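You operate a simulated robot arm through the tools that you are given. There is no shell and no other tool.

You are at the controls of a simulated robot arm. One attempt, no reset.

JOB
Test the coupler in the cup at 40 kPa, vent, and switch off.
Fine: switch on, set the dial, shut the clamp, press the green button and wait for a lamp; the blue button vents; leave the clamp shut.
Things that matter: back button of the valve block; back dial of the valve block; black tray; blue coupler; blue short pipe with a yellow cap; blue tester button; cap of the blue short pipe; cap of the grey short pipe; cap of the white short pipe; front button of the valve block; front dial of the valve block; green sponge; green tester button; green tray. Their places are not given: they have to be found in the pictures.

The check looks at the end state, three seconds after you hand in, the way a careful person would. Anything else that was tipped, shoved, dropped, spilled or broken makes it a failure.

ROBOT AND FRAMES
A 7-joint arm with a two-finger gripper, fixed in place. Base frame: the origin is on the floor under the middle of its stand, x ahead of it, y to its left, z up; the work surface is at about z = 0.8. Units: m, degrees, N and s.
With the tool pointing down near the work surface it reaches from about 0.34 to 0.72 m from the base axis. Its first joint turns from -66.0 to 66.0 degrees. Payload 2.45 kg.
The TCP is the grasp point between the finger pads, 0.026 m short of the fingertips. In the tool frame z runs along the fingers and y along their closing line. The gripper opens to 0.096 m; its body begins 0.069 m behind the TCP.
Orientation is that of the tool frame in the base frame, as a unit quaternion [w, x, y, z]. With the fingers straight down and closing along the base's y, the tool's x points along the base's -x, its y along +y and its z along -z.

CONTROLS
- The arm moves only by the tool step_arm. Its argument "commands" is a list that holds one entry, the list of rows, each a list of 7 numbers: the shift along the base's x, y, z in units of 20 mm (1.0 is 20 mm), then the turn, a rotation vector about the base's x, y, z in units of 6 degrees (1.0 is 6 degrees), then the closure, from 0 (fully open) to 1 (shut). In form: [[[x, y, z, wx, wy, wz, jaw], ...]]. A call has 1 to 20 rows; each row shifts and turns the commanded pose from where the row before left it. A call with a number of a shift or a turn outside -1 to 1 is refused whole. Each row takes 0.2 s and may step no farther than 0.05 m and 8.6 degrees from the row before; otherwise, or with a gripper value out of range, the whole call is refused. A pose out of reach is approached as far as the arm can. The call stops where the force on the tool passes 60 N (or 10 N more than at its start, if that is more) or the arm is blocked; 0.2 s more then pass. Each finger travels about 0.05 m/s and halts on what it meets, pressing with about 39 N; the grip force reading is that of the motor and also rises with nothing between the fingers. The clock runs only during rows and for 0.2 s after the last one: add rows that do not move to give the fingers time. It gives the time, the measured TCP pose, the force on the tool (base axes), the opening and the grip force at its end, in the units of the frame above (readings bear some noise), with the torque about the TCP (base axes, N m) and any sound that the robot's microphone picked up.
- Cameras (640 x 400 px; columns grow to the right, rows downward): "scene" is fixed at [0.1525, -0.3814, 1.4231]; the picture's right is [0.89, -0.46, 0.00], its down [-0.26, -0.51, -0.82] and it looks along [0.38, 0.73, -0.57] (base axes); focal length 373 px, centre (320, 200). "wrist" rides on the gripper at [0.082, 0.003, -0.098] in the tool frame; the picture's right is [-0.04, 1.00, 0.00], its down [-0.73, -0.03, -0.68] and it looks along [-0.68, -0.03, 0.73] (tool axes); focal length 256 px, centre (320, 200).
- capture(camera): a new picture of that camera. It takes no simulated time.
- probe_pixels(camera, pixels): for up to 12 pixels [column, row] of the newest picture of that camera ("zoom" is the newest enlarged one), the place [x, y, z] in the base frame of the surface seen there, good to about 0.002 m. It takes no simulated time.
- inspect(camera, box): a new picture of the part [left, top, right, bottom] of that camera's present view, enlarged. It takes no simulated time.
- sign_off(): hands the job in; it is judged then, once.

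Leave the gripper open and the arm clear of the work at the hand-in unless told otherwise.

The tools are called after "Call:" as name(argument=value, ...) on one line, values as JSON. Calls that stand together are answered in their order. step_arm: Moves the arm, as the interface text tells. Its arguments: {"type":"object","properties":{"commands":{"type":"array","items":{"type":"array","items":{"type":"array","items":{"type":"number"}}}}},"required":["commands"]} The other tools are called the same way: capture (camera) takes a picture; probe_pixels (camera, pixels) gives the place of the surface under pixels of a picture; inspect (camera, box) takes an enlarged picture of a part of a camera's view; sign_off () hands the job in.

At the start:

```text
time: 0.0
eef_pos: [0.4039, -0.0363, 1.1823]
tcp_rot: [0.0, -0.001, 1.0, 0.0]
force: [-0.1, 0.4, -0.9]
moment: [0.04, -0.02, 0.0]
opening: 0.0959
grip_force: 0.0
```

scene: 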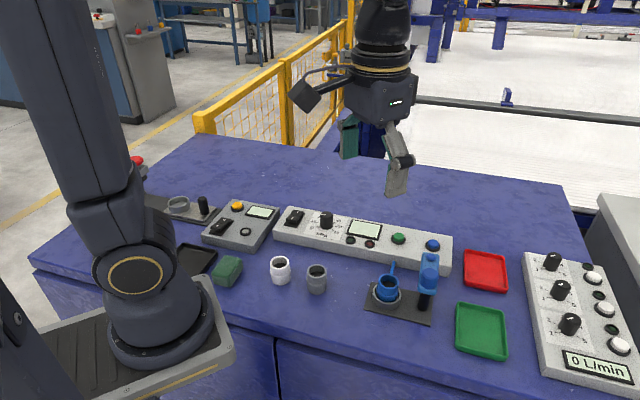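
wrist: 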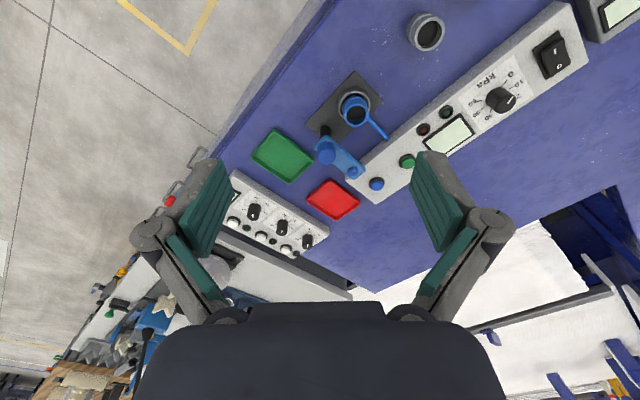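

I see a long light-grey tester in the middle of the table (rocker switch, kPa dial, display, lamps, green and blue button). In front of it, at about (400,290), there is a cup with a blue coupler and a toggle clamp. I'll enlarge these areas first.

Call:
inspect(camera="scene", box=[260, 190, 460, 315])

Call:
inspect(camera="scene", box=[350, 235, 450, 335])

Call:
inspect(camera="scene", box=[130, 180, 290, 290])

Call:
inspect(camera="wrist", box=[300, 0, 640, 210])

```text
3.20 times, centred on (360, 252) of scene
```

zoom: 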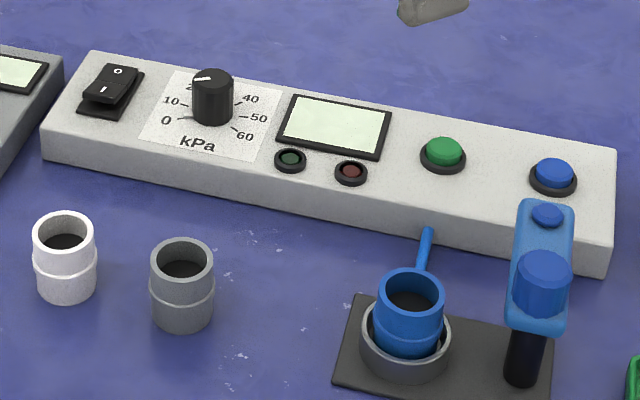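

```text
4.00 times, centred on (400, 285) of scene
```

zoom: 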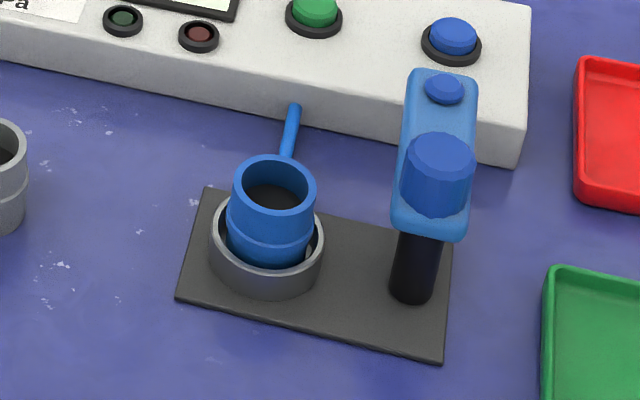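

```text
3.64 times, centred on (210, 235) of scene
```

zoom: 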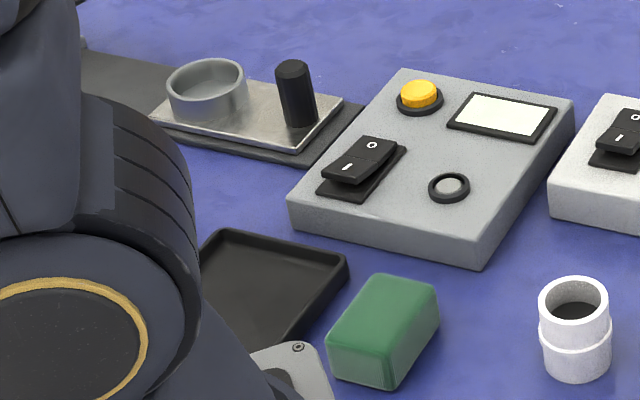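

```text
1.88 times, centred on (470, 105) of wrist
```

zoom: 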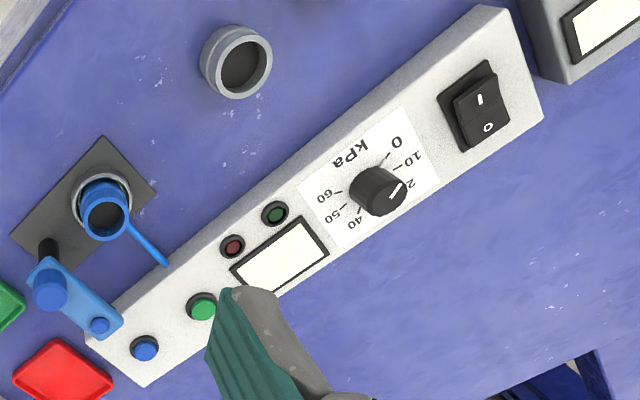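

The layout is clear in outline. I'll probe the scene picture at the tester's switch (294,217), dial (326,220), lamps, green button (398,239), blue button (432,246), the coupler in the cup and the clamp.

Call:
probe_pixels(camera="scene", pixels=[[297, 213], [292, 220], [326, 214], [398, 237], [432, 244], [429, 259], [431, 272], [431, 257], [425, 300], [387, 281], [393, 265], [370, 310]])

Call:
probe_pixels(camera="zoom", pixels=[[480, 99], [488, 127], [460, 110], [395, 190], [365, 200], [201, 308], [144, 348], [50, 290], [100, 326], [103, 215], [165, 263], [48, 246]])

```text
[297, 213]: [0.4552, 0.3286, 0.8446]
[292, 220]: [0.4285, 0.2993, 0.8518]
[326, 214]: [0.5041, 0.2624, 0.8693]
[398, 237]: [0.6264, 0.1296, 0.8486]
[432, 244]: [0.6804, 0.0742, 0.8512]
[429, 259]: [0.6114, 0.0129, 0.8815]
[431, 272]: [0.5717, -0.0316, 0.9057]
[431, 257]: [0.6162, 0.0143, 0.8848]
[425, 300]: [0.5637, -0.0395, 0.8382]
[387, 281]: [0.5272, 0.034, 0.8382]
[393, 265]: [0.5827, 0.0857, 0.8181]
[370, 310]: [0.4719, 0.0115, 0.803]
```

```text
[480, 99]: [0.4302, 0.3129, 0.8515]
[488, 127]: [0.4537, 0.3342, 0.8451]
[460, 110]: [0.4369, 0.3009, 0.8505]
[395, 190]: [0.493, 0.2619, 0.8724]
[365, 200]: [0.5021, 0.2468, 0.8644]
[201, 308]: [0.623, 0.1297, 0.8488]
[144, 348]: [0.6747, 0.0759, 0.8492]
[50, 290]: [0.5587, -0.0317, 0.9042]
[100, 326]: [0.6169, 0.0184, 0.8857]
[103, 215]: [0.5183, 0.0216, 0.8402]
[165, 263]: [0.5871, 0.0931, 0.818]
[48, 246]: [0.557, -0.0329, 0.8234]
```

The tester runs diagonally: switch at about (0.44, 0.315), dial at (0.50, 0.255), green button (0.625, 0.13), blue button (0.677, 0.075). The clamp post is near (0.56, -0.035) and its arm tip near (0.617, 0.016). I'll look closer at the dial, the switch and the clamp.

Call:
inspect(camera="scene", box=[300, 200, 350, 245])

Call:
inspect(camera="wrist", box=[460, 60, 540, 130])

Call:
inspect(camera="wrist", box=[300, 60, 400, 200])

Call:
inspect(camera="scene", box=[365, 240, 445, 325])

```text
8.89 times, centred on (325, 222) of scene
```

zoom: 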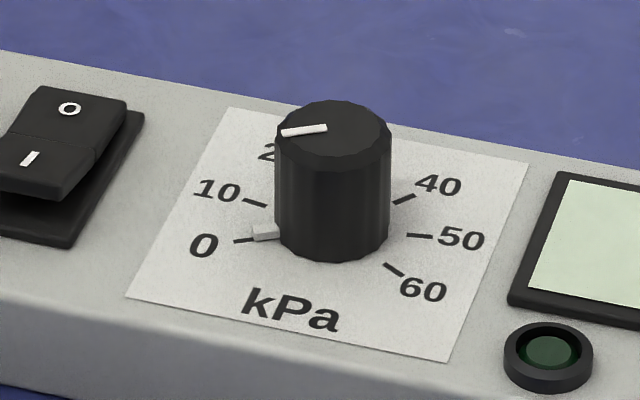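

```text
5.71 times, centred on (500, 95) of wrist
```

zoom: 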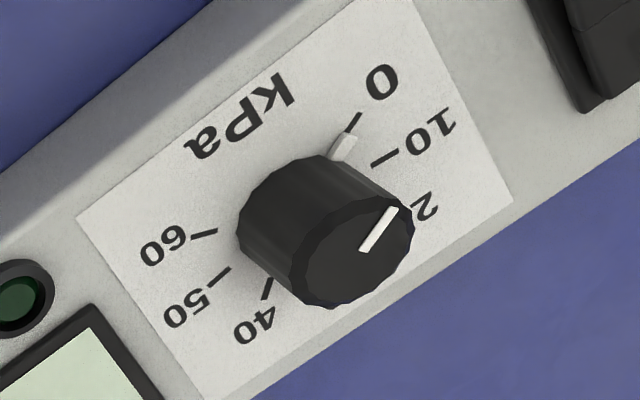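

```text
2.86 times, centred on (350, 130) of wrist
```

zoom: 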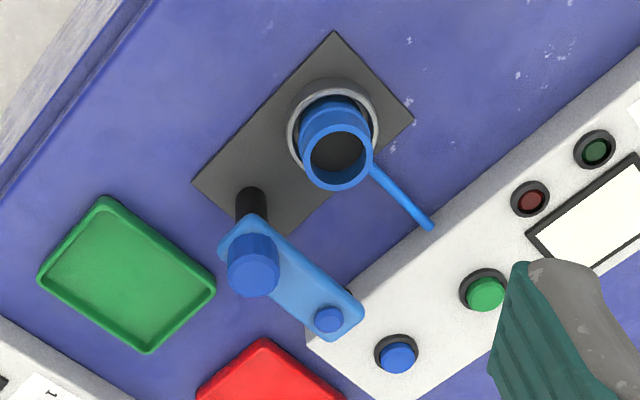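

```text
4.71 times, centred on (405, 282) of scene
```

zoom: 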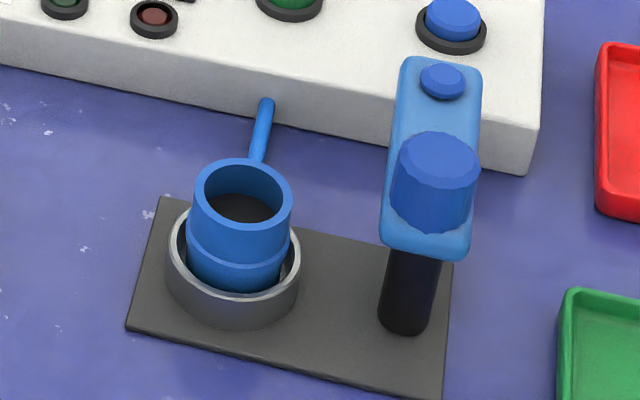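

The white pointer on the dial seems to be at 0 now (the tab at its base is beside the "0" tick). The switch's O end is down, so it is off. I'll re-inspect the dial and probe the tick marks to get their angles.

Call:
inspect(camera="scene", box=[300, 200, 350, 245])

```text
8.89 times, centred on (325, 222) of scene
```

zoom: 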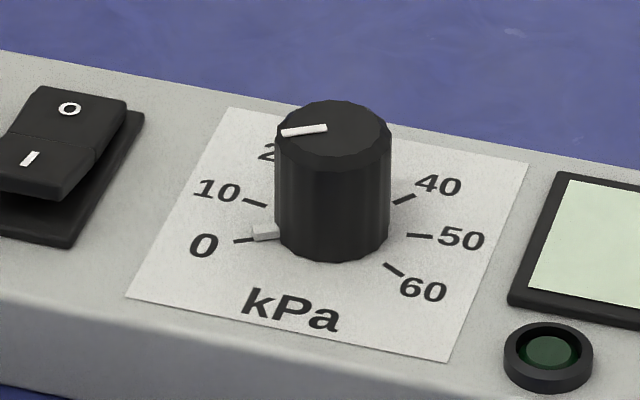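

Next I'll probe the ticks 0 (243,240), 10 (255,203), 40 (404,199), 50 (420,236) and 60 (394,270), plus the dial top's edges and the pointer's ends.

Call:
probe_pixels(camera="zoom", pixels=[[236, 241], [245, 200], [413, 195], [432, 237], [403, 275], [283, 133], [325, 128], [334, 130], [300, 115], [385, 140], [255, 232], [334, 165]])

Call:
probe_pixels(camera="zoom", pixels=[[229, 108], [128, 297], [450, 360], [527, 164], [28, 158], [70, 109], [100, 150], [20, 190], [62, 197], [127, 100], [40, 92], [70, 235]])

```text
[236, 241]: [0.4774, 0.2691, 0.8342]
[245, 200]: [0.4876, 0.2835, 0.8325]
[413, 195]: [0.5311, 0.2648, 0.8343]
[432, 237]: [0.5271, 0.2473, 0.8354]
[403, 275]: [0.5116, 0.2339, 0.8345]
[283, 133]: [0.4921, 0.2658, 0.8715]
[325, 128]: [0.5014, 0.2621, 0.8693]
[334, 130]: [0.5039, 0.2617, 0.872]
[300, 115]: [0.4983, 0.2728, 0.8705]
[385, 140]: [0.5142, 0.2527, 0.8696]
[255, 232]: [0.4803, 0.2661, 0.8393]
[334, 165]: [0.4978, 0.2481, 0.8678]
```

```text
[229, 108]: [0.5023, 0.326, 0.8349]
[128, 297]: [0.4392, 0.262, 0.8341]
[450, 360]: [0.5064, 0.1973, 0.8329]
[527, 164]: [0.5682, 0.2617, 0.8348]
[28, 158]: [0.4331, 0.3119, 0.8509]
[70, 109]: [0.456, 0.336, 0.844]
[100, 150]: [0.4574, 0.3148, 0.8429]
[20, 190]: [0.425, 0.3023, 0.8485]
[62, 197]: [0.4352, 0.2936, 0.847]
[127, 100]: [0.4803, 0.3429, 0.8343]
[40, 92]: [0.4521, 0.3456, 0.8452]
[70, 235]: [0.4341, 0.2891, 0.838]
```

The scale works out at 40° per 10 kPa. About the dial centre (0.504, 0.262), 0 lies at 165° and 40 at about 5°, so the dial needs about 160° clockwise. The switch's "I" end is at about (0.431, 0.310, 0.851). I'll move above it with the fingers shut and turned 45° to line up with the tester.

Call:
step_arm(commands=[[[0.075, 0.961, -0.5, 0, 0, 0.417, 1], [0.075, 0.961, -0.5, 0, 0, 0.417, 1], [0.075, 0.961, -0.5, 0, 0, 0.417, 1], [0.075, 0.961, -0.5, 0, 0, 0.417, 1], [0.075, 0.961, -0.5, 0, 0, 0.417, 1], [0.075, 0.961, -0.5, 0, 0, 0.417, 1], [0.075, 0.961, -0.5, 0, 0, 0.417, 1], [0.075, 0.961, -0.5, 0, 0, 0.417, 1], [0.075, 0.961, -0.5, 0, 0, 0.417, 1], [0.075, 0.961, -0.5, 0, 0, 0.417, 1], [0.075, 0.961, -0.5, 0, 0, 0.417, 1], [0.075, 0.961, -0.5, 0, 0, 0.417, 1], [0.075, 0.961, -0.5, 0, 0, 0.417, 1], [0.075, 0.961, -0.5, 0, 0, 0.417, 1], [0.075, 0.961, -0.5, 0, 0, 0.417, 1], [0.075, 0.961, -0.5, 0, 0, 0.417, 1], [0.075, 0.961, -0.5, 0, 0, 0.417, 1], [0.075, 0.961, -0.5, 0, 0, 0.417, 1], [0, 0, 0, 0, 0, 0, 1], [0, 0, 0, 0, 0, 0, 1]]])

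```text
time: 4.2
eef_pos: [0.4292, 0.3093, 1.0024]
tcp_rot: [0.0, -0.383, 0.924, 0.0]
force: [-0.7, -0.2, -0.2]
moment: [-0.03, -0.02, 0.01]
opening: 0.0
grip_force: 29.0
```

The TCP is above the switch at (0.429, 0.309, 1.002), turned 45°. I'll take pictures to see how the fingers line up.

Call:
capture(camera="wrist")

Call:
capture(camera="scene")

```text
taken
```

wrist: 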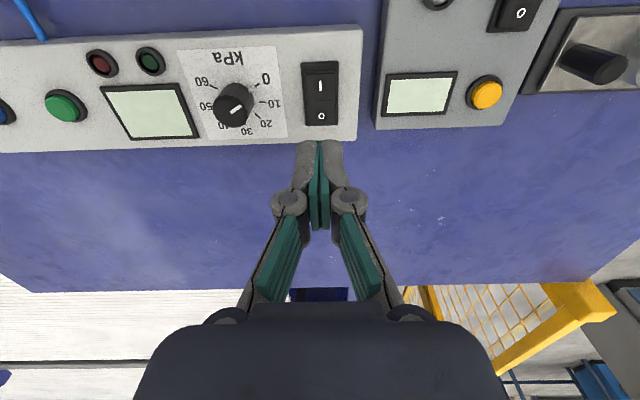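

```text
taken
```

scene: 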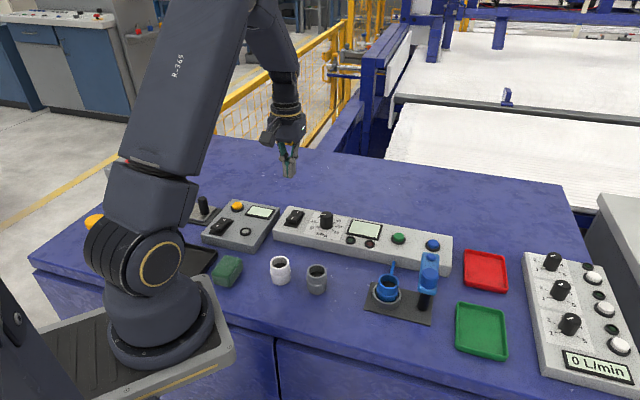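

The fingers sit over the line of the rocker. "I" is the end nearer the front, and the O end is pressed. I'll go down to just above the I end (tip z about 0.859).

Call:
step_arm(commands=[[[0, 0, -0.978, 0, 0, 0, 1], [0, 0, -0.978, 0, 0, 0, 1], [0, 0, -0.978, 0, 0, 0, 1], [0, 0, -0.978, 0, 0, 0, 1], [0, 0, -0.978, 0, 0, 0, 1], [0, 0, -0.978, 0, 0, 0, 1], [0, 0, 0, 0, 0, 0, 1]]])

```text
time: 5.8
eef_pos: [0.4333, 0.3098, 0.8848]
tcp_rot: [0.001, -0.382, 0.924, 0.0]
force: [-0.8, 0.8, 0.1]
moment: [-0.03, -0.03, -0.03]
opening: 0.0002
grip_force: 28.3
```

The tips are about 7 mm above the I end. I'll check this close up before pressing.

Call:
inspect(camera="scene", box=[260, 180, 340, 240])

Call:
inspect(camera="wrist", box=[240, 100, 400, 240])

```text
6.67 times, centred on (300, 210) of scene
```

zoom: 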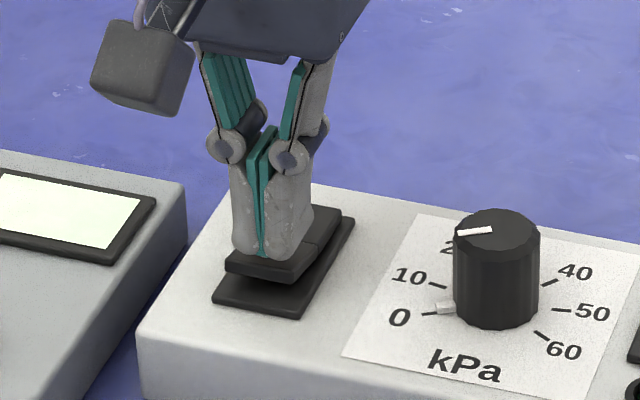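

```text
2.86 times, centred on (320, 170) of wrist
```

zoom: 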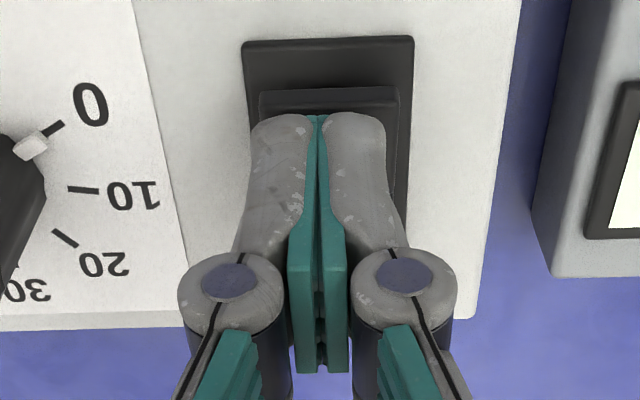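

The fingers are centred over the I end. I'll press down in 2 mm steps.

Call:
step_arm(commands=[[[0, 0, -0.1, 0, 0, 0, 1], [0, 0, -0.1, 0, 0, 0, 1], [0, 0, -0.1, 0, 0, 0, 1], [0, 0, -0.1, 0, 0, 0, 1], [0, 0, -0.1, 0, 0, 0, 1], [0, 0, -0.1, 0, 0, 0, 1], [0, 0, -0.1, 0, 0, 0, 1]]])

```text
time: 7.4
eef_pos: [0.4289, 0.3087, 0.8716]
tcp_rot: [0.0, -0.382, 0.924, 0.0]
force: [-10.2, -9.5, 34.4]
moment: [0.09, -0.05, -0.04]
opening: 0.0059
grip_force: 28.3
```

There is contact force (34 N up) but no click reported yet. I'll look at the switch and display.

Call:
inspect(camera="scene", box=[260, 180, 400, 260])

Call:
inspect(camera="wrist", box=[200, 60, 400, 240])

```text
4.57 times, centred on (330, 220) of scene
```

zoom: 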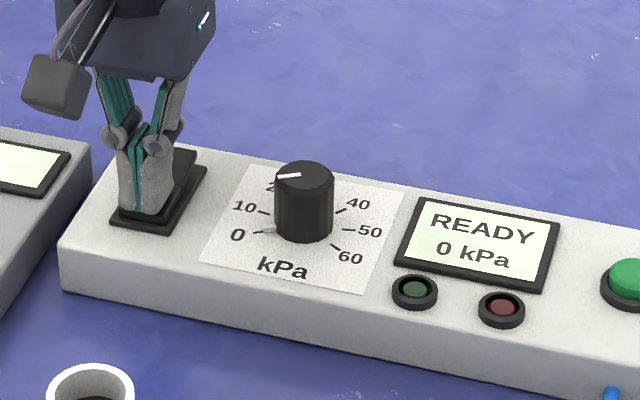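

```text
2.22 times, centred on (300, 150) of wrist
```

zoom: 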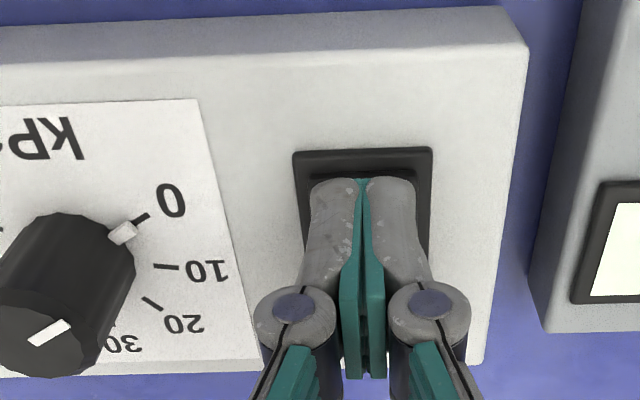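

The display now reads "READY / 0 kPa", so the tester is on. Next I'll lift off, move above the dial at (0.504, 0.262), open the fingers to about 50 mm and turn to about yaw 75° so there is room to turn clockwise.

Call:
step_arm(commands=[[[0, 0, 1, 0, 0, 0, 1], [0, 0, 1, 0, 0, 0, 1], [0, 0, 1, 0, 0, 0, 1], [0, 0, 1, 0, 0, 0, 1], [0, 0, 0.2, 0, 0, 0, 1], [0.73, -0.48, 0, 0, 0, 1, 0.8], [0.73, -0.48, 0, 0, 0, 1, 0.6], [0.73, -0.48, 0, 0, 0, 1, 0.47], [0.73, -0.48, 0, 0, 0, 1, 0.47], [0.73, -0.48, 0, 0, 0, 1, 0.47], [0, 0, 0, 0, 0, 0, 0.47], [0, 0, 0, 0, 0, 0, 0.47]]])

```text
time: 10.0
eef_pos: [0.5022, 0.2628, 0.9542]
tcp_rot: [0.0, -0.609, 0.793, 0.001]
force: [0.0, -0.8, 0.1]
moment: [0.02, -0.01, 0.01]
opening: 0.0512
grip_force: 0.1
```

I'm above the dial at (0.502, 0.263, 0.954) with the opening at 51 mm. I'll check that the fingers are centred on the dial before going down.

Call:
capture(camera="wrist")

Call:
inspect(camera="scene", box=[270, 150, 390, 250])

```text
taken
```

wrist: 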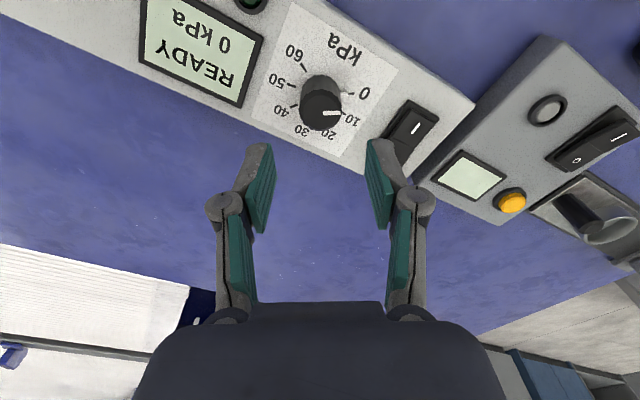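

```text
4.00 times, centred on (330, 200) of scene
```

zoom: 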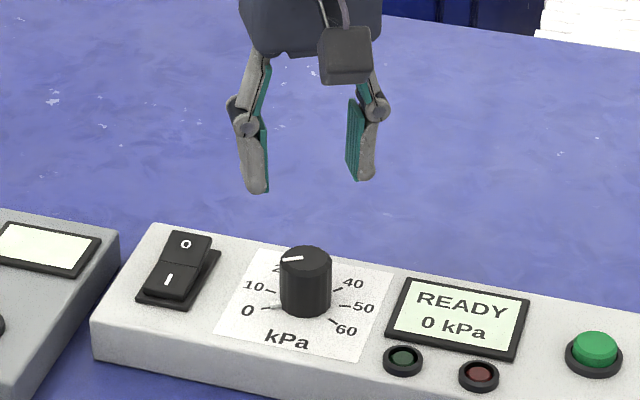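

The dial is midway between the fingers. I'll go down so the tips are at about z 0.850 (above the pointer tab) and then close.

Call:
step_arm(commands=[[[0, 0, -0.975, 0, 0, 0, 0.47], [0, 0, -0.975, 0, 0, 0, 0.47], [0, 0, -0.975, 0, 0, 0, 0.47], [0, 0, -0.975, 0, 0, 0, 0.47], [0, 0, 0, 0, 0, 0, 0.47], [0, 0, 0, 0, 0, 0, 0.6], [0, 0, 0, 0, 0, 0, 0.7], [0, 0, 0, 0, 0, 0, 0.8], [0, 0, 0, 0, 0, 0, 1], [0, 0, 0, 0, 0, 0, 1], [0, 0, 0, 0, 0, 0, 1]]])

```text
time: 12.4
eef_pos: [0.5018, 0.2628, 0.8755]
tcp_rot: [-0.001, -0.609, 0.793, 0.0]
force: [-7.3, 1.5, -0.7]
moment: [0.05, 0.21, 0.02]
opening: 0.0315
grip_force: 45.0
```

I'm holding the dial (opening 31.5 mm). A small side force suggests I'm about 1 mm off centre, so I'll shift slightly, turn 12° clockwise and check.

Call:
step_arm(commands=[[[-0.05, 0, 0, 0, 0, 0, 1], [0, 0, 0, 0, 0, -1, 1], [0, 0, 0, 0, 0, -1, 1], [0, 0, 0, 0, 0, 0, 1]]])

Call:
inspect(camera="scene", box=[270, 170, 390, 260])

```text
time: 13.4
eef_pos: [0.5033, 0.2626, 0.8753]
tcp_rot: [0.0, -0.522, 0.853, 0.001]
force: [-5.6, 7.3, -10.4]
moment: [0.32, 0.04, -0.04]
opening: 0.0315
grip_force: 44.9
```

```text
4.44 times, centred on (330, 215) of scene
```

zoom: 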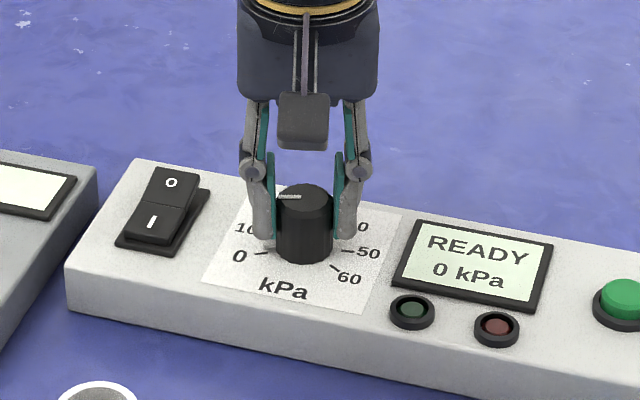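

The dial turns with the fingers and the tab has moved off the 0 tick. The display shows the measured pressure and not the setting. I'll turn 66° more.

Call:
step_arm(commands=[[[0, 0, 0, 0, 0, -1, 1], [0, 0, 0, 0, 0, -1, 1], [0, 0, 0, 0, 0, -1, 1], [0, 0, 0, 0, 0, -1, 1], [0, 0, 0, 0, 0, -1, 1], [0, 0, 0, 0, 0, -1, 1], [0, 0, 0, 0, 0, -1, 1], [0, 0, 0, 0, 0, -1, 1], [0, 0, 0, 0, 0, -1, 1], [0, 0, 0, 0, 0, -1, 1], [0, 0, 0, 0, 0, -1, 1], [0, 0, 0, 0, 0, 0, 1]]])

Call:
inspect(camera="scene", box=[270, 170, 390, 260])

```text
time: 16.0
eef_pos: [0.5027, 0.2612, 0.876]
tcp_rot: [0.0, 0.026, 1.0, 0.0]
force: [-0.9, 10.2, -25.8]
moment: [0.21, 0.4, -0.04]
opening: 0.0314
grip_force: 45.4
```

```text
4.44 times, centred on (330, 215) of scene
```

zoom: 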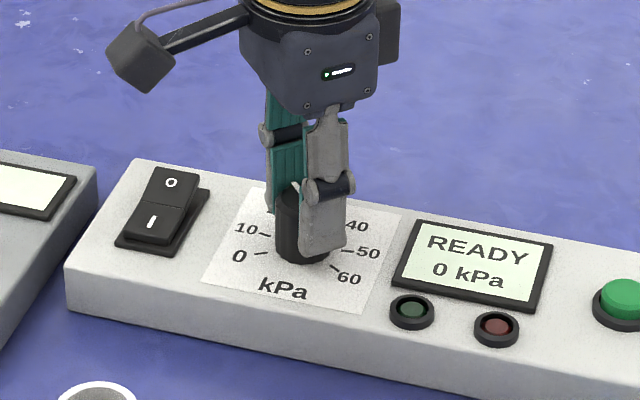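

The dial has turned about 78°. I'll open, lift clear and turn back for a second bite, reading the pointer in between.

Call:
step_arm(commands=[[[0, 0, 0, 0, 0, 0, 0.6], [0, 0, 0, 0, 0, 0, 0.47], [0, 0, 0, 0, 0, 0, 0.47], [0, 0, 0, 0, 0, 0, 0.47], [0, 0, 1, 0, 0, 0, 0.47], [0, 0, 1, 0, 0, 0, 0.47], [0, 0, 1, 0, 0, 0, 0.47], [0, 0, 0.5, 0, 0, 0, 0.47], [0, 0, 0, 0, 0, 0, 0.47]]])

Call:
inspect(camera="scene", box=[300, 200, 350, 245])

Call:
capture(camera="wrist")

```text
time: 18.0
eef_pos: [0.5023, 0.2609, 0.9469]
tcp_rot: [0.0, 0.026, 1.0, 0.0]
force: [0.3, 0.5, 0.1]
moment: [0.0, -0.02, -0.03]
opening: 0.0509
grip_force: 0.1
```

```text
8.89 times, centred on (325, 222) of scene
```

zoom: 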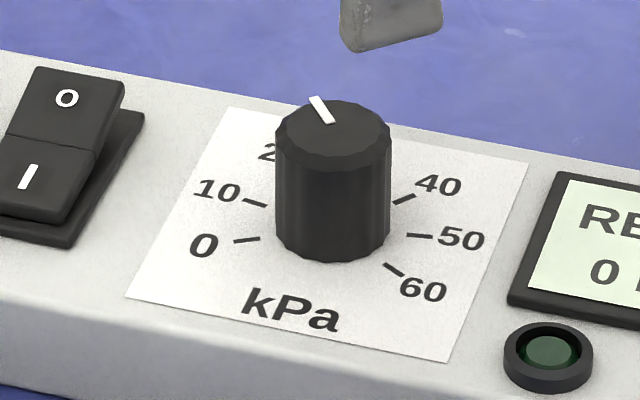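

```text
taken
```

wrist: 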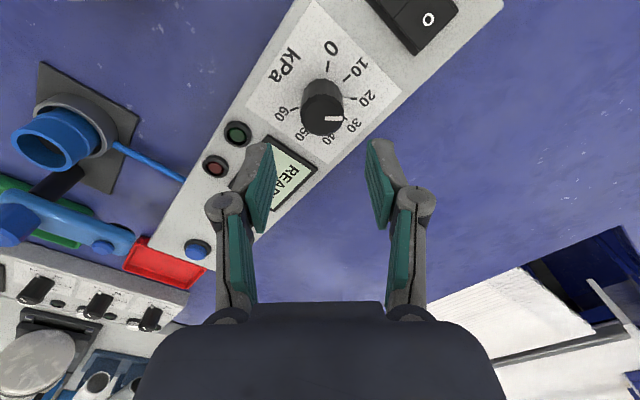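

The pointer now seems to be near 20. I'll probe the pointer's ends and the dial top in the zoom to measure its angle.

Call:
inspect(camera="scene", box=[312, 204, 340, 226])

Call:
inspect(camera="wrist", box=[270, 40, 390, 160])

```text
16.00 times, centred on (326, 215) of scene
```

zoom: 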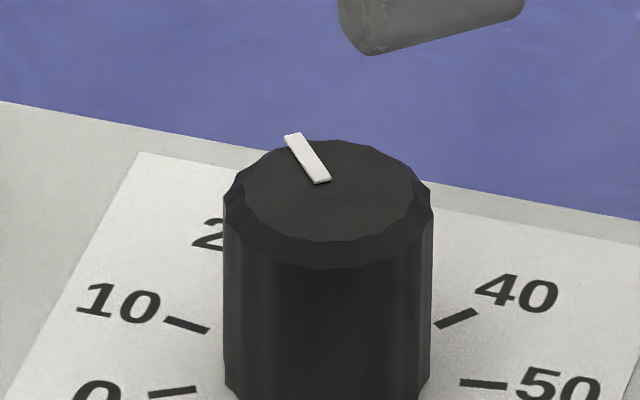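

```text
3.33 times, centred on (330, 100) of wrist
```

zoom: 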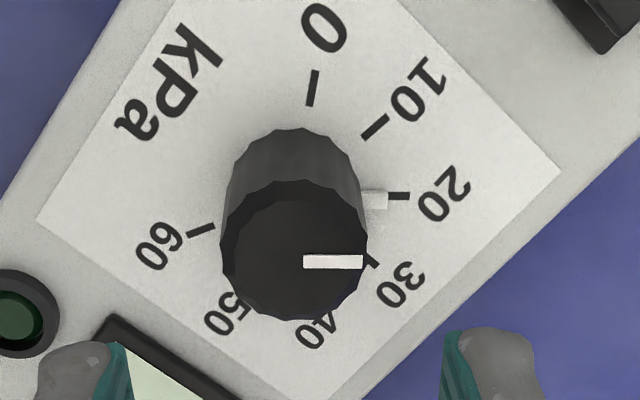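

In the wrist zoom the tab at the dial's base lies at the 20 tick. I'll probe the tab and ticks there for the exact angle.

Call:
probe_pixels(camera="zoom", pixels=[[365, 200], [384, 200], [392, 196], [408, 196], [310, 104], [317, 70], [364, 138], [386, 115], [190, 234], [214, 227], [306, 262], [360, 262]])

```text
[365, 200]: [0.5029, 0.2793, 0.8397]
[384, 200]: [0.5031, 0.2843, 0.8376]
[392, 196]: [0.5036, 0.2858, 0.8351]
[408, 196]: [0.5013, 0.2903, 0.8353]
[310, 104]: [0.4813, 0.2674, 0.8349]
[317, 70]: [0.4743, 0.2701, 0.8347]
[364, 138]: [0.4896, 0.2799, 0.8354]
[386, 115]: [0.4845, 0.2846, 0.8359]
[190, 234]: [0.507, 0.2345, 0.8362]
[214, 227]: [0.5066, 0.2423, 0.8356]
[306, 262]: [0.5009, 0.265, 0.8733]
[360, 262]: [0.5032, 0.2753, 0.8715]
```

The pointer is within about 1° of 20, so another 80° clockwise is needed. I'll turn back +78° in the air, go down again and close.

Call:
step_arm(commands=[[[0, 0, 0, 0, 0, 1, 0.47], [0, 0, 0, 0, 0, 1, 0.47], [0, 0, 0, 0, 0, 1, 0.47], [0, 0, 0, 0, 0, 1, 0.47], [0, 0, 0, 0, 0, 1, 0.47], [0, 0, 0, 0, 0, 1, 0.47], [0, 0, 0, 0, 0, 1, 0.47], [0, 0, 0, 0, 0, 1, 0.47], [0, 0, 0, 0, 0, 1, 0.47], [0, 0, 0, 0, 0, 1, 0.47], [0, 0, 0, 0, 0, 1, 0.47], [0, 0, 0, 0, 0, 1, 0.47], [0, 0, 0, 0, 0, 1, 0.47], [0, 0, 0, 0, 0, 0, 0.47]]])

Call:
step_arm(commands=[[[0, 0, -1, 0, 0, 0, 0.47], [0, 0, -1, 0, 0, 0, 0.47], [0, 0, -1, 0, 0, 0, 0.47], [0, 0, -0.5, 0, 0, 0, 0.47], [0, 0, 0, 0, 0, 0, 0.47], [0, 0, 0, 0, 0, 0, 0.6], [0, 0, 0, 0, 0, 0, 0.7], [0, 0, 0, 0, 0, 0, 0.8], [0, 0, 0, 0, 0, 0, 1], [0, 0, 0, 0, 0, 0, 1], [0, 0, 0, 0, 0, 0, 1]]])

```text
time: 21.0
eef_pos: [0.5009, 0.2619, 0.9466]
tcp_rot: [0.0, -0.61, 0.792, 0.0]
force: [0.0, 0.5, -0.3]
moment: [-0.04, 0.05, 0.0]
opening: 0.0509
grip_force: 0.2
```

```text
time: 23.4
eef_pos: [0.5017, 0.2609, 0.8775]
tcp_rot: [0.001, -0.609, 0.793, -0.001]
force: [16.8, -2.7, -5.5]
moment: [0.07, -0.48, -0.04]
opening: 0.0312
grip_force: 45.1
```

I'm holding it again. I'll re-centre by +1 mm in x and turn 80° clockwise.

Call:
step_arm(commands=[[[0.04, 0, 0, 0, 0, 0, 1], [0, 0, 0, 0, 0, -1, 1], [0, 0, 0, 0, 0, -1, 1], [0, 0, 0, 0, 0, -1, 1], [0, 0, 0, 0, 0, -1, 1], [0, 0, 0, 0, 0, -1, 1], [0, 0, 0, 0, 0, -1, 1], [0, 0, 0, 0, 0, -1, 1], [0, 0, 0, 0, 0, -1, 1], [0, 0, 0, 0, 0, -1, 1], [0, 0, 0, 0, 0, -1, 1], [0, 0, 0, 0, 0, -1, 1], [0, 0, 0, 0, 0, -1, 1], [0, 0, 0, 0, 0, -1, 1], [0, 0, 0, 0, 0, -0.33, 1], [0, 0, 0, 0, 0, 0, 1]]])

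Call:
step_arm(commands=[[[0, 0, 0, 0, 0, 0, 0.6], [0, 0, 0, 0, 0, 0, 0.47], [0, 0, 0, 0, 0, 0, 0.47], [0, 0, 0, 0, 0, 0, 0.47], [0, 0, 1, 0, 0, 0, 0.47], [0, 0, 1, 0, 0, 0, 0.47], [0, 0, 1, 0, 0, 0, 0.47], [0, 0, 0.5, 0, 0, 0, 0.47], [0, 0, 0, 0, 0, 0, 0.47]]])

Call:
inspect(camera="wrist", box=[270, 40, 390, 160])

Call:
inspect(camera="scene", box=[305, 200, 345, 232])

```text
time: 26.8
eef_pos: [0.5008, 0.2613, 0.8768]
tcp_rot: [0.001, 0.043, 0.999, 0.001]
force: [-10.2, 13.6, 24.6]
moment: [0.39, 0.21, 0.03]
opening: 0.0315
grip_force: 45.1
```

```text
time: 28.8
eef_pos: [0.5018, 0.2609, 0.9475]
tcp_rot: [0.0, 0.043, 0.999, -0.001]
force: [0.4, 0.2, -0.4]
moment: [-0.02, 0.01, -0.02]
opening: 0.0509
grip_force: 0.0
```

```text
3.33 times, centred on (330, 100) of wrist
```

zoom: 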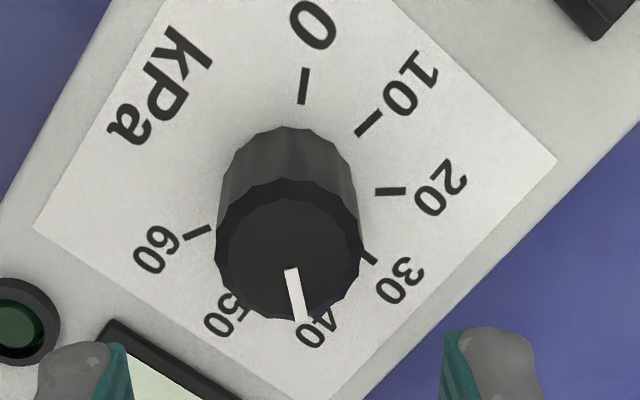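

```text
12.50 times, centred on (325, 216) of scene
```

zoom: 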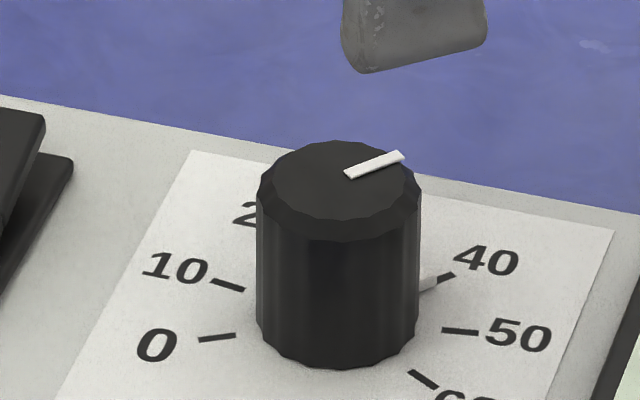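

The pointer and base tab are now at about the 40 tick. I'll enlarge further to judge the residual error.

Call:
inspect(camera="scene", box=[324, 206, 344, 226])

Call:
inspect(camera="scene", box=[310, 206, 342, 232])

```text
16.00 times, centred on (334, 216) of scene
```

zoom: 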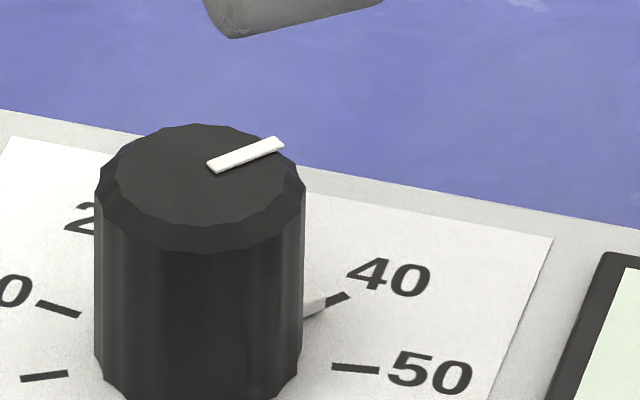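

```text
15.38 times, centred on (326, 219) of scene
```

zoom: 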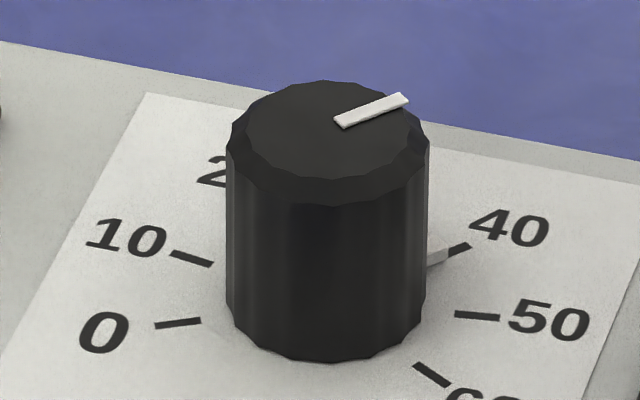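

The tab lies in line with the 40 tick as far as I can tell. For a better check I'll turn the wrist camera to +75° yaw so it sees the tab and the tick from the side.

Call:
step_arm(commands=[[[0, 0, 0.3, 0, 0, 1, 0.47], [0, 0, 0.3, 0, 0, 1, 0.47], [0, 0, 0.3, 0, 0, 1, 0.47], [0, 0, 0, 0, 0, 1, 0.47], [0, 0, 0, 0, 0, 1, 0.47], [0, 0, 0, 0, 0, 1, 0.47], [0, 0, 0, 0, 0, 1, 0.47], [0, 0, 0, 0, 0, 1, 0.47], [0, 0, 0, 0, 0, 1, 0.47], [0, 0, 0, 0, 0, 1, 0.47], [0, 0, 0, 0, 0, 1, 0.47], [0, 0, 0, 0, 0, 1, 0.47], [0, 0, 0, 0, 0, 1, 0.47], [0, 0, 0, 0, 0, 0, 0.47]]])

Call:
capture(camera="wrist")

Call:
inspect(camera="wrist", box=[270, 40, 370, 140])

```text
time: 31.8
eef_pos: [0.5035, 0.26, 0.9629]
tcp_rot: [0.0, -0.597, 0.802, 0.0]
force: [-0.7, -0.5, -0.4]
moment: [0.0, -0.01, 0.0]
opening: 0.051
grip_force: 0.1
```

```text
taken
```

wrist: 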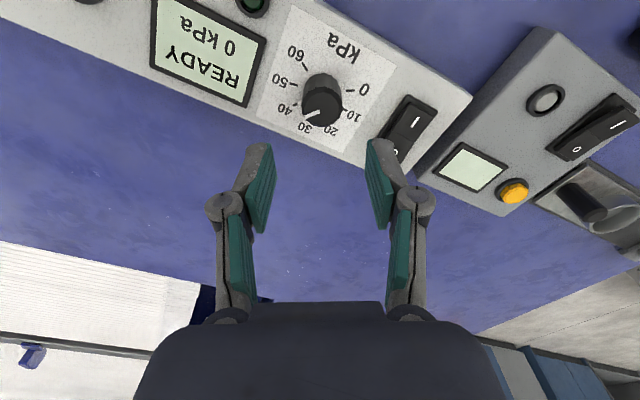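

```text
4.00 times, centred on (320, 90) of wrist
```

zoom: 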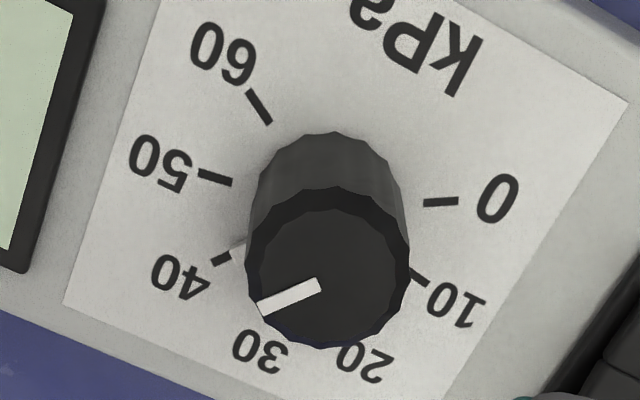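

The tab is beside the 40 tick. I'll make one more enlargement around it at zoom (230,255), which is wrist pixel about (298,104).

Call:
inspect(camera="wrist", box=[288, 70, 348, 130])

Call:
inspect(camera="wrist", box=[290, 90, 314, 114])

```text
6.67 times, centred on (318, 100) of wrist
```

zoom: 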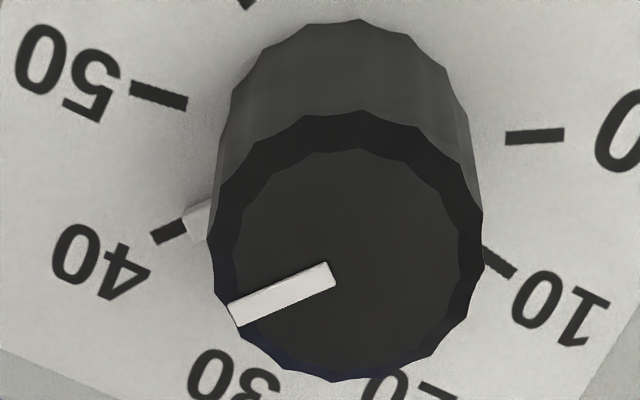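

```text
16.00 times, centred on (302, 102) of wrist
```

zoom: 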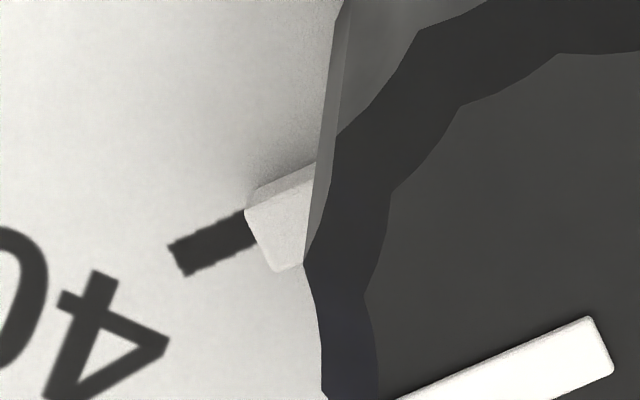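

I'll probe the tab, tick and white line in this picture to get the angle numerically.

Call:
probe_pixels(camera="zoom", pixels=[[262, 238], [300, 222], [280, 190], [290, 258], [178, 260], [240, 230], [210, 245], [590, 345], [440, 398], [500, 150], [255, 205], [278, 268]])

Call:
inspect(camera="wrist", box=[270, 40, 370, 140])

```text
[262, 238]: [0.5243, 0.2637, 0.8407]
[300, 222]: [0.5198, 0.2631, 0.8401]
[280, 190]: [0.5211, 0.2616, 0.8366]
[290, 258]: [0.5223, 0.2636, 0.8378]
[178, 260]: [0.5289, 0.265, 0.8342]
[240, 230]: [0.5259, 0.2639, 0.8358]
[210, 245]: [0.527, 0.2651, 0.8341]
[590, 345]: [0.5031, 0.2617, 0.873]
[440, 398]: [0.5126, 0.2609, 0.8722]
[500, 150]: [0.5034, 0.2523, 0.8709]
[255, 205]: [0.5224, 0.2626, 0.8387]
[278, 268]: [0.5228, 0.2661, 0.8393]
```

```text
4.00 times, centred on (320, 90) of wrist
```

zoom: 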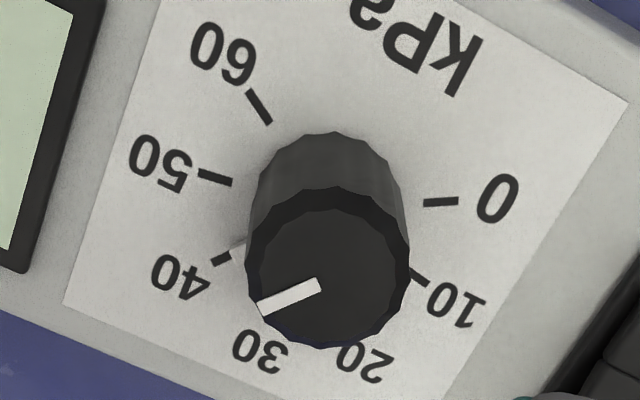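

By probes, the tab is at about 7° and the 40 tick at about 8°, so they agree within the noise. I'll zoom in on the white line itself for a final angle check.

Call:
inspect(camera="wrist", box=[298, 102, 330, 122])

Call:
inspect(camera="scene", box=[316, 204, 340, 219])

```text
16.00 times, centred on (314, 112) of wrist
```

zoom: 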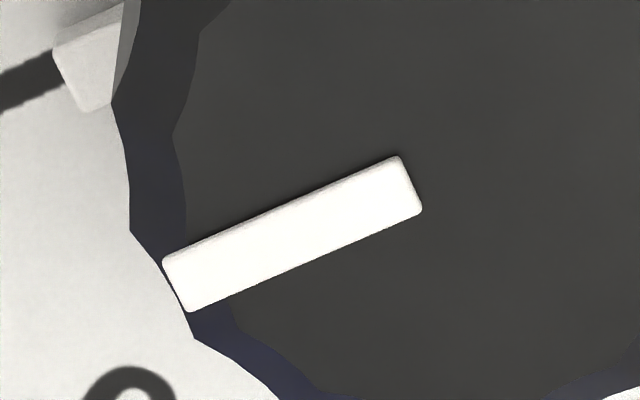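

```text
16.00 times, centred on (328, 212) of scene
```

zoom: 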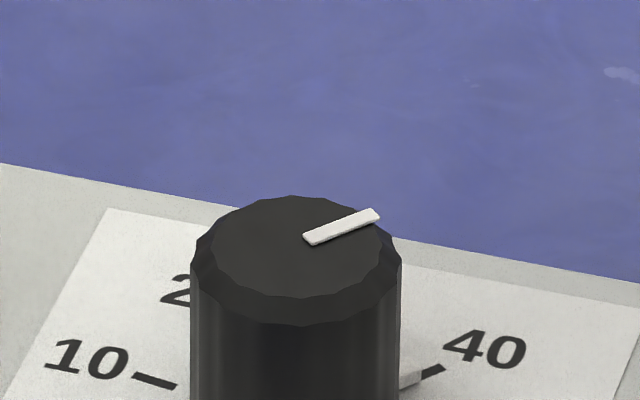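

From the line's slope the pointer is at about 5°, which is exactly the 40 mark within about 1°. The dial is set. Next I'll move over to look at the clamp and coupler from above.

Call:
step_arm(commands=[[[0, -0.967, 0.29, 0, 0, -0.813, 0.47], [0, -0.967, 0.29, 0, 0, -0.813, 0.47], [0, -0.967, 0.29, 0, 0, -0.813, 0.47], [0, -0.967, 0.29, 0, 0, -0.813, 0.47], [0, -0.967, 0.29, 0, 0, -0.813, 0.47], [0, -0.967, 0.29, 0, 0, -0.813, 0.47], [0, -0.967, 0.29, 0, 0, -0.813, 0.47], [0, -0.967, 0.29, 0, 0, -0.813, 0.47], [0, -0.967, 0.29, 0, 0, -0.813, 0.47], [0, -0.967, 0.29, 0, 0, -0.813, 0.47], [0, -0.967, 0.29, 0, 0, -0.813, 0.47], [0, -0.967, 0.29, 0, 0, -0.813, 0.47], [0, -0.967, 0.29, 0, 0, -0.813, 0.47], [0, -0.967, 0.29, 0, 0, -0.813, 0.47], [0, -0.967, 0.29, 0, 0, -0.813, 0.47], [0, 0, 0, 0, 0, 0, 0.47]]])

Call:
capture(camera="wrist")

Call:
capture(camera="scene")

```text
time: 35.2
eef_pos: [0.5036, -0.0308, 1.0509]
tcp_rot: [0.0, 0.002, 1.0, 0.0]
force: [0.2, 0.1, -0.3]
moment: [0.02, -0.02, -0.03]
opening: 0.0506
grip_force: 0.3
```

```text
taken
```

wrist: 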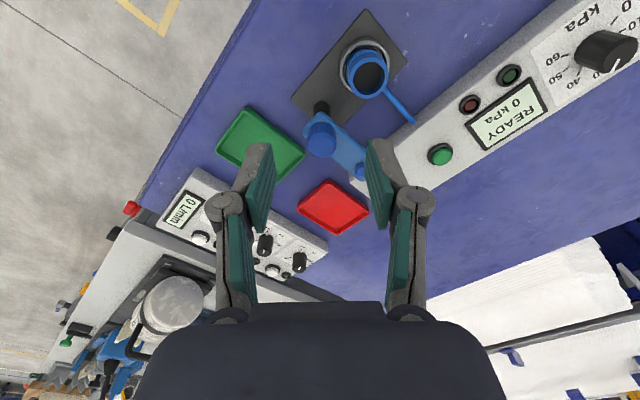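

```text
taken
```

scene: 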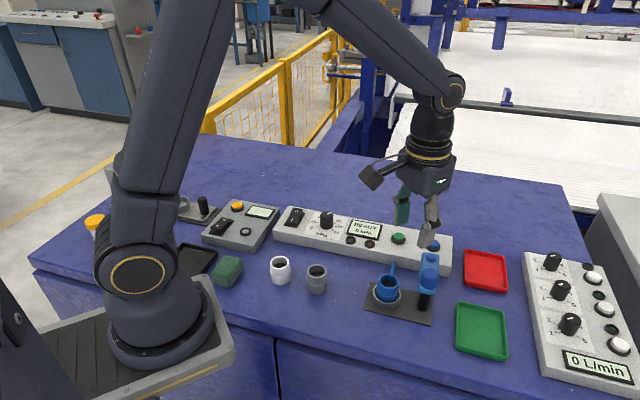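

I'm above the clamp area. I'll enlarge the clamp and cup in both views for details.

Call:
inspect(camera="wrist", box=[280, 5, 440, 190])

Call:
inspect(camera="scene", box=[360, 235, 450, 330])

```text
2.16 times, centred on (360, 98) of wrist
```

zoom: 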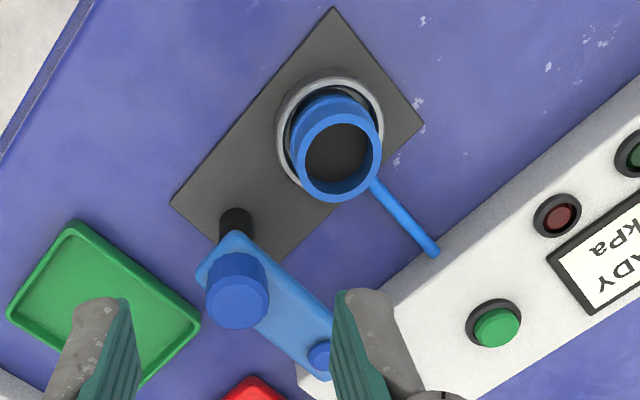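

```text
4.21 times, centred on (405, 282) of scene
```

zoom: 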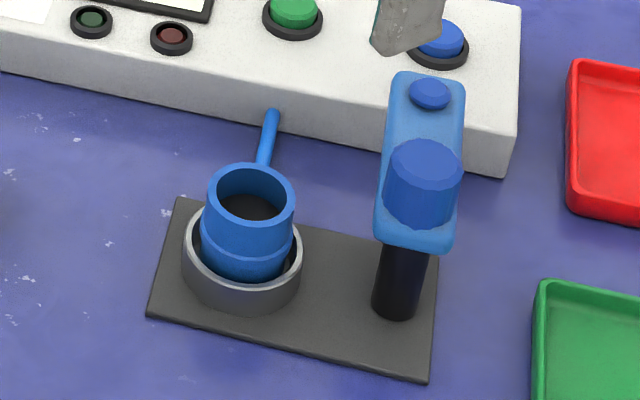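

I'll probe the coupler's rim, the cup's rim, the arm plate's edges and the knob top in the scene zoom.

Call:
probe_pixels(camera="zoom", pixels=[[212, 197], [290, 185], [250, 168], [252, 217], [425, 155], [395, 165], [458, 165], [425, 182], [430, 92], [400, 85], [460, 90], [410, 235]])

Call:
probe_pixels(camera="zoom", pixels=[[378, 238], [450, 243], [384, 200], [450, 210], [430, 102], [430, 80], [398, 310], [185, 240], [250, 300], [272, 112], [262, 160], [300, 255]])

```text
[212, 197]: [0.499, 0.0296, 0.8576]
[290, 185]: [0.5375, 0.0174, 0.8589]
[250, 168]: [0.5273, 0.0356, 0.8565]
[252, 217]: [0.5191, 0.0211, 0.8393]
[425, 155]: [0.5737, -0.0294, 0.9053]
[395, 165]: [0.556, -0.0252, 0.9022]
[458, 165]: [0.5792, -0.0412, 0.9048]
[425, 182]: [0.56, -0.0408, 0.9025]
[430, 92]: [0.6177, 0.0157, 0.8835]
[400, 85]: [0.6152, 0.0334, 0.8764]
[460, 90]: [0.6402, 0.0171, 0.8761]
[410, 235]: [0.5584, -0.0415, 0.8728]
```

```text
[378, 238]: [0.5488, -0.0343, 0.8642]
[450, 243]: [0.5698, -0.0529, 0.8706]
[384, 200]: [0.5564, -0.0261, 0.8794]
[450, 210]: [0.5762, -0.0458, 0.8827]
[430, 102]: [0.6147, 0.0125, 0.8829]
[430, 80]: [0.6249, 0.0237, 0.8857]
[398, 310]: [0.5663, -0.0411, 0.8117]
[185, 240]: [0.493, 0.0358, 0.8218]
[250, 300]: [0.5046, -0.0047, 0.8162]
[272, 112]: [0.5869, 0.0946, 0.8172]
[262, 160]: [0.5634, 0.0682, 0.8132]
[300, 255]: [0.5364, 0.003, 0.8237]
```

The coupler's rim is at z 0.857, centred near (0.518, 0.022). The clamp knob is centred near (0.567, -0.034) with its top at z 0.9045 and the arm plate top at about 0.880. The arm points 44° and the coupler lies at about 131° from the pivot at the same radius (72–74 mm), so the arm needs to swing about 88–90° counter-clockwise. I'll go above the knob with yaw -45°.

Call:
step_arm(commands=[[[0.396, -0.02, -0.5625, 0, 0, -0.9375, 0.47], [0.396, -0.02, -0.5625, 0, 0, -0.9375, 0.47], [0.396, -0.02, -0.5625, 0, 0, -0.9375, 0.47], [0.396, -0.02, -0.5625, 0, 0, -0.9375, 0.47], [0.396, -0.02, -0.5625, 0, 0, -0.9375, 0.47], [0.396, -0.02, -0.5625, 0, 0, -0.9375, 0.47], [0.396, -0.02, -0.5625, 0, 0, -0.9375, 0.47], [0.396, -0.02, -0.5625, 0, 0, -0.9375, 0.47], [0, 0, 0, 0, 0, 0, 0.47]]])

Call:
capture(camera="wrist")

Call:
inspect(camera="scene", box=[360, 200, 480, 320])

```text
time: 37.2
eef_pos: [0.5676, -0.0307, 0.9611]
tcp_rot: [0.0, 0.384, 0.923, -0.001]
force: [0.1, 0.2, 0.1]
moment: [0.04, -0.02, 0.0]
opening: 0.051
grip_force: 0.1
```

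```text
taken
```

wrist: 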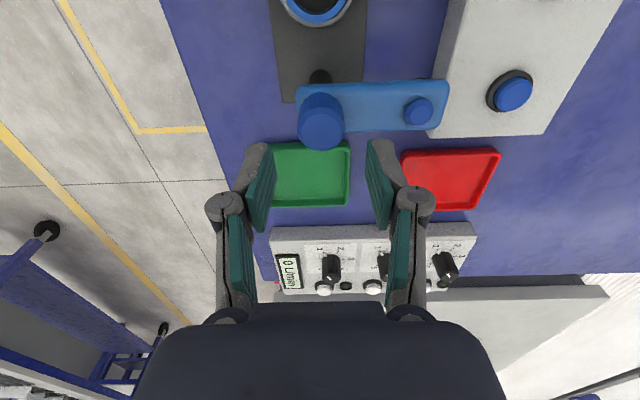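

```text
3.33 times, centred on (420, 260) of scene
```

zoom: 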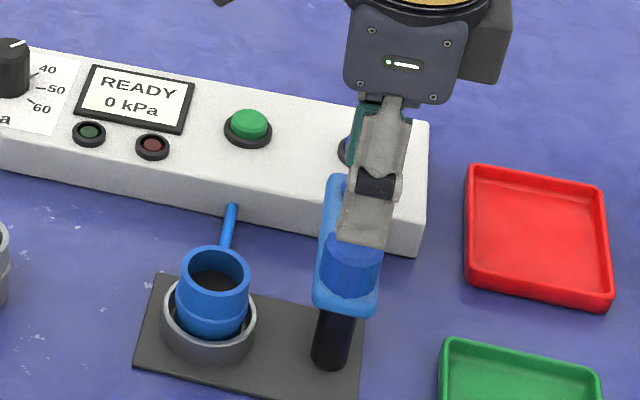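

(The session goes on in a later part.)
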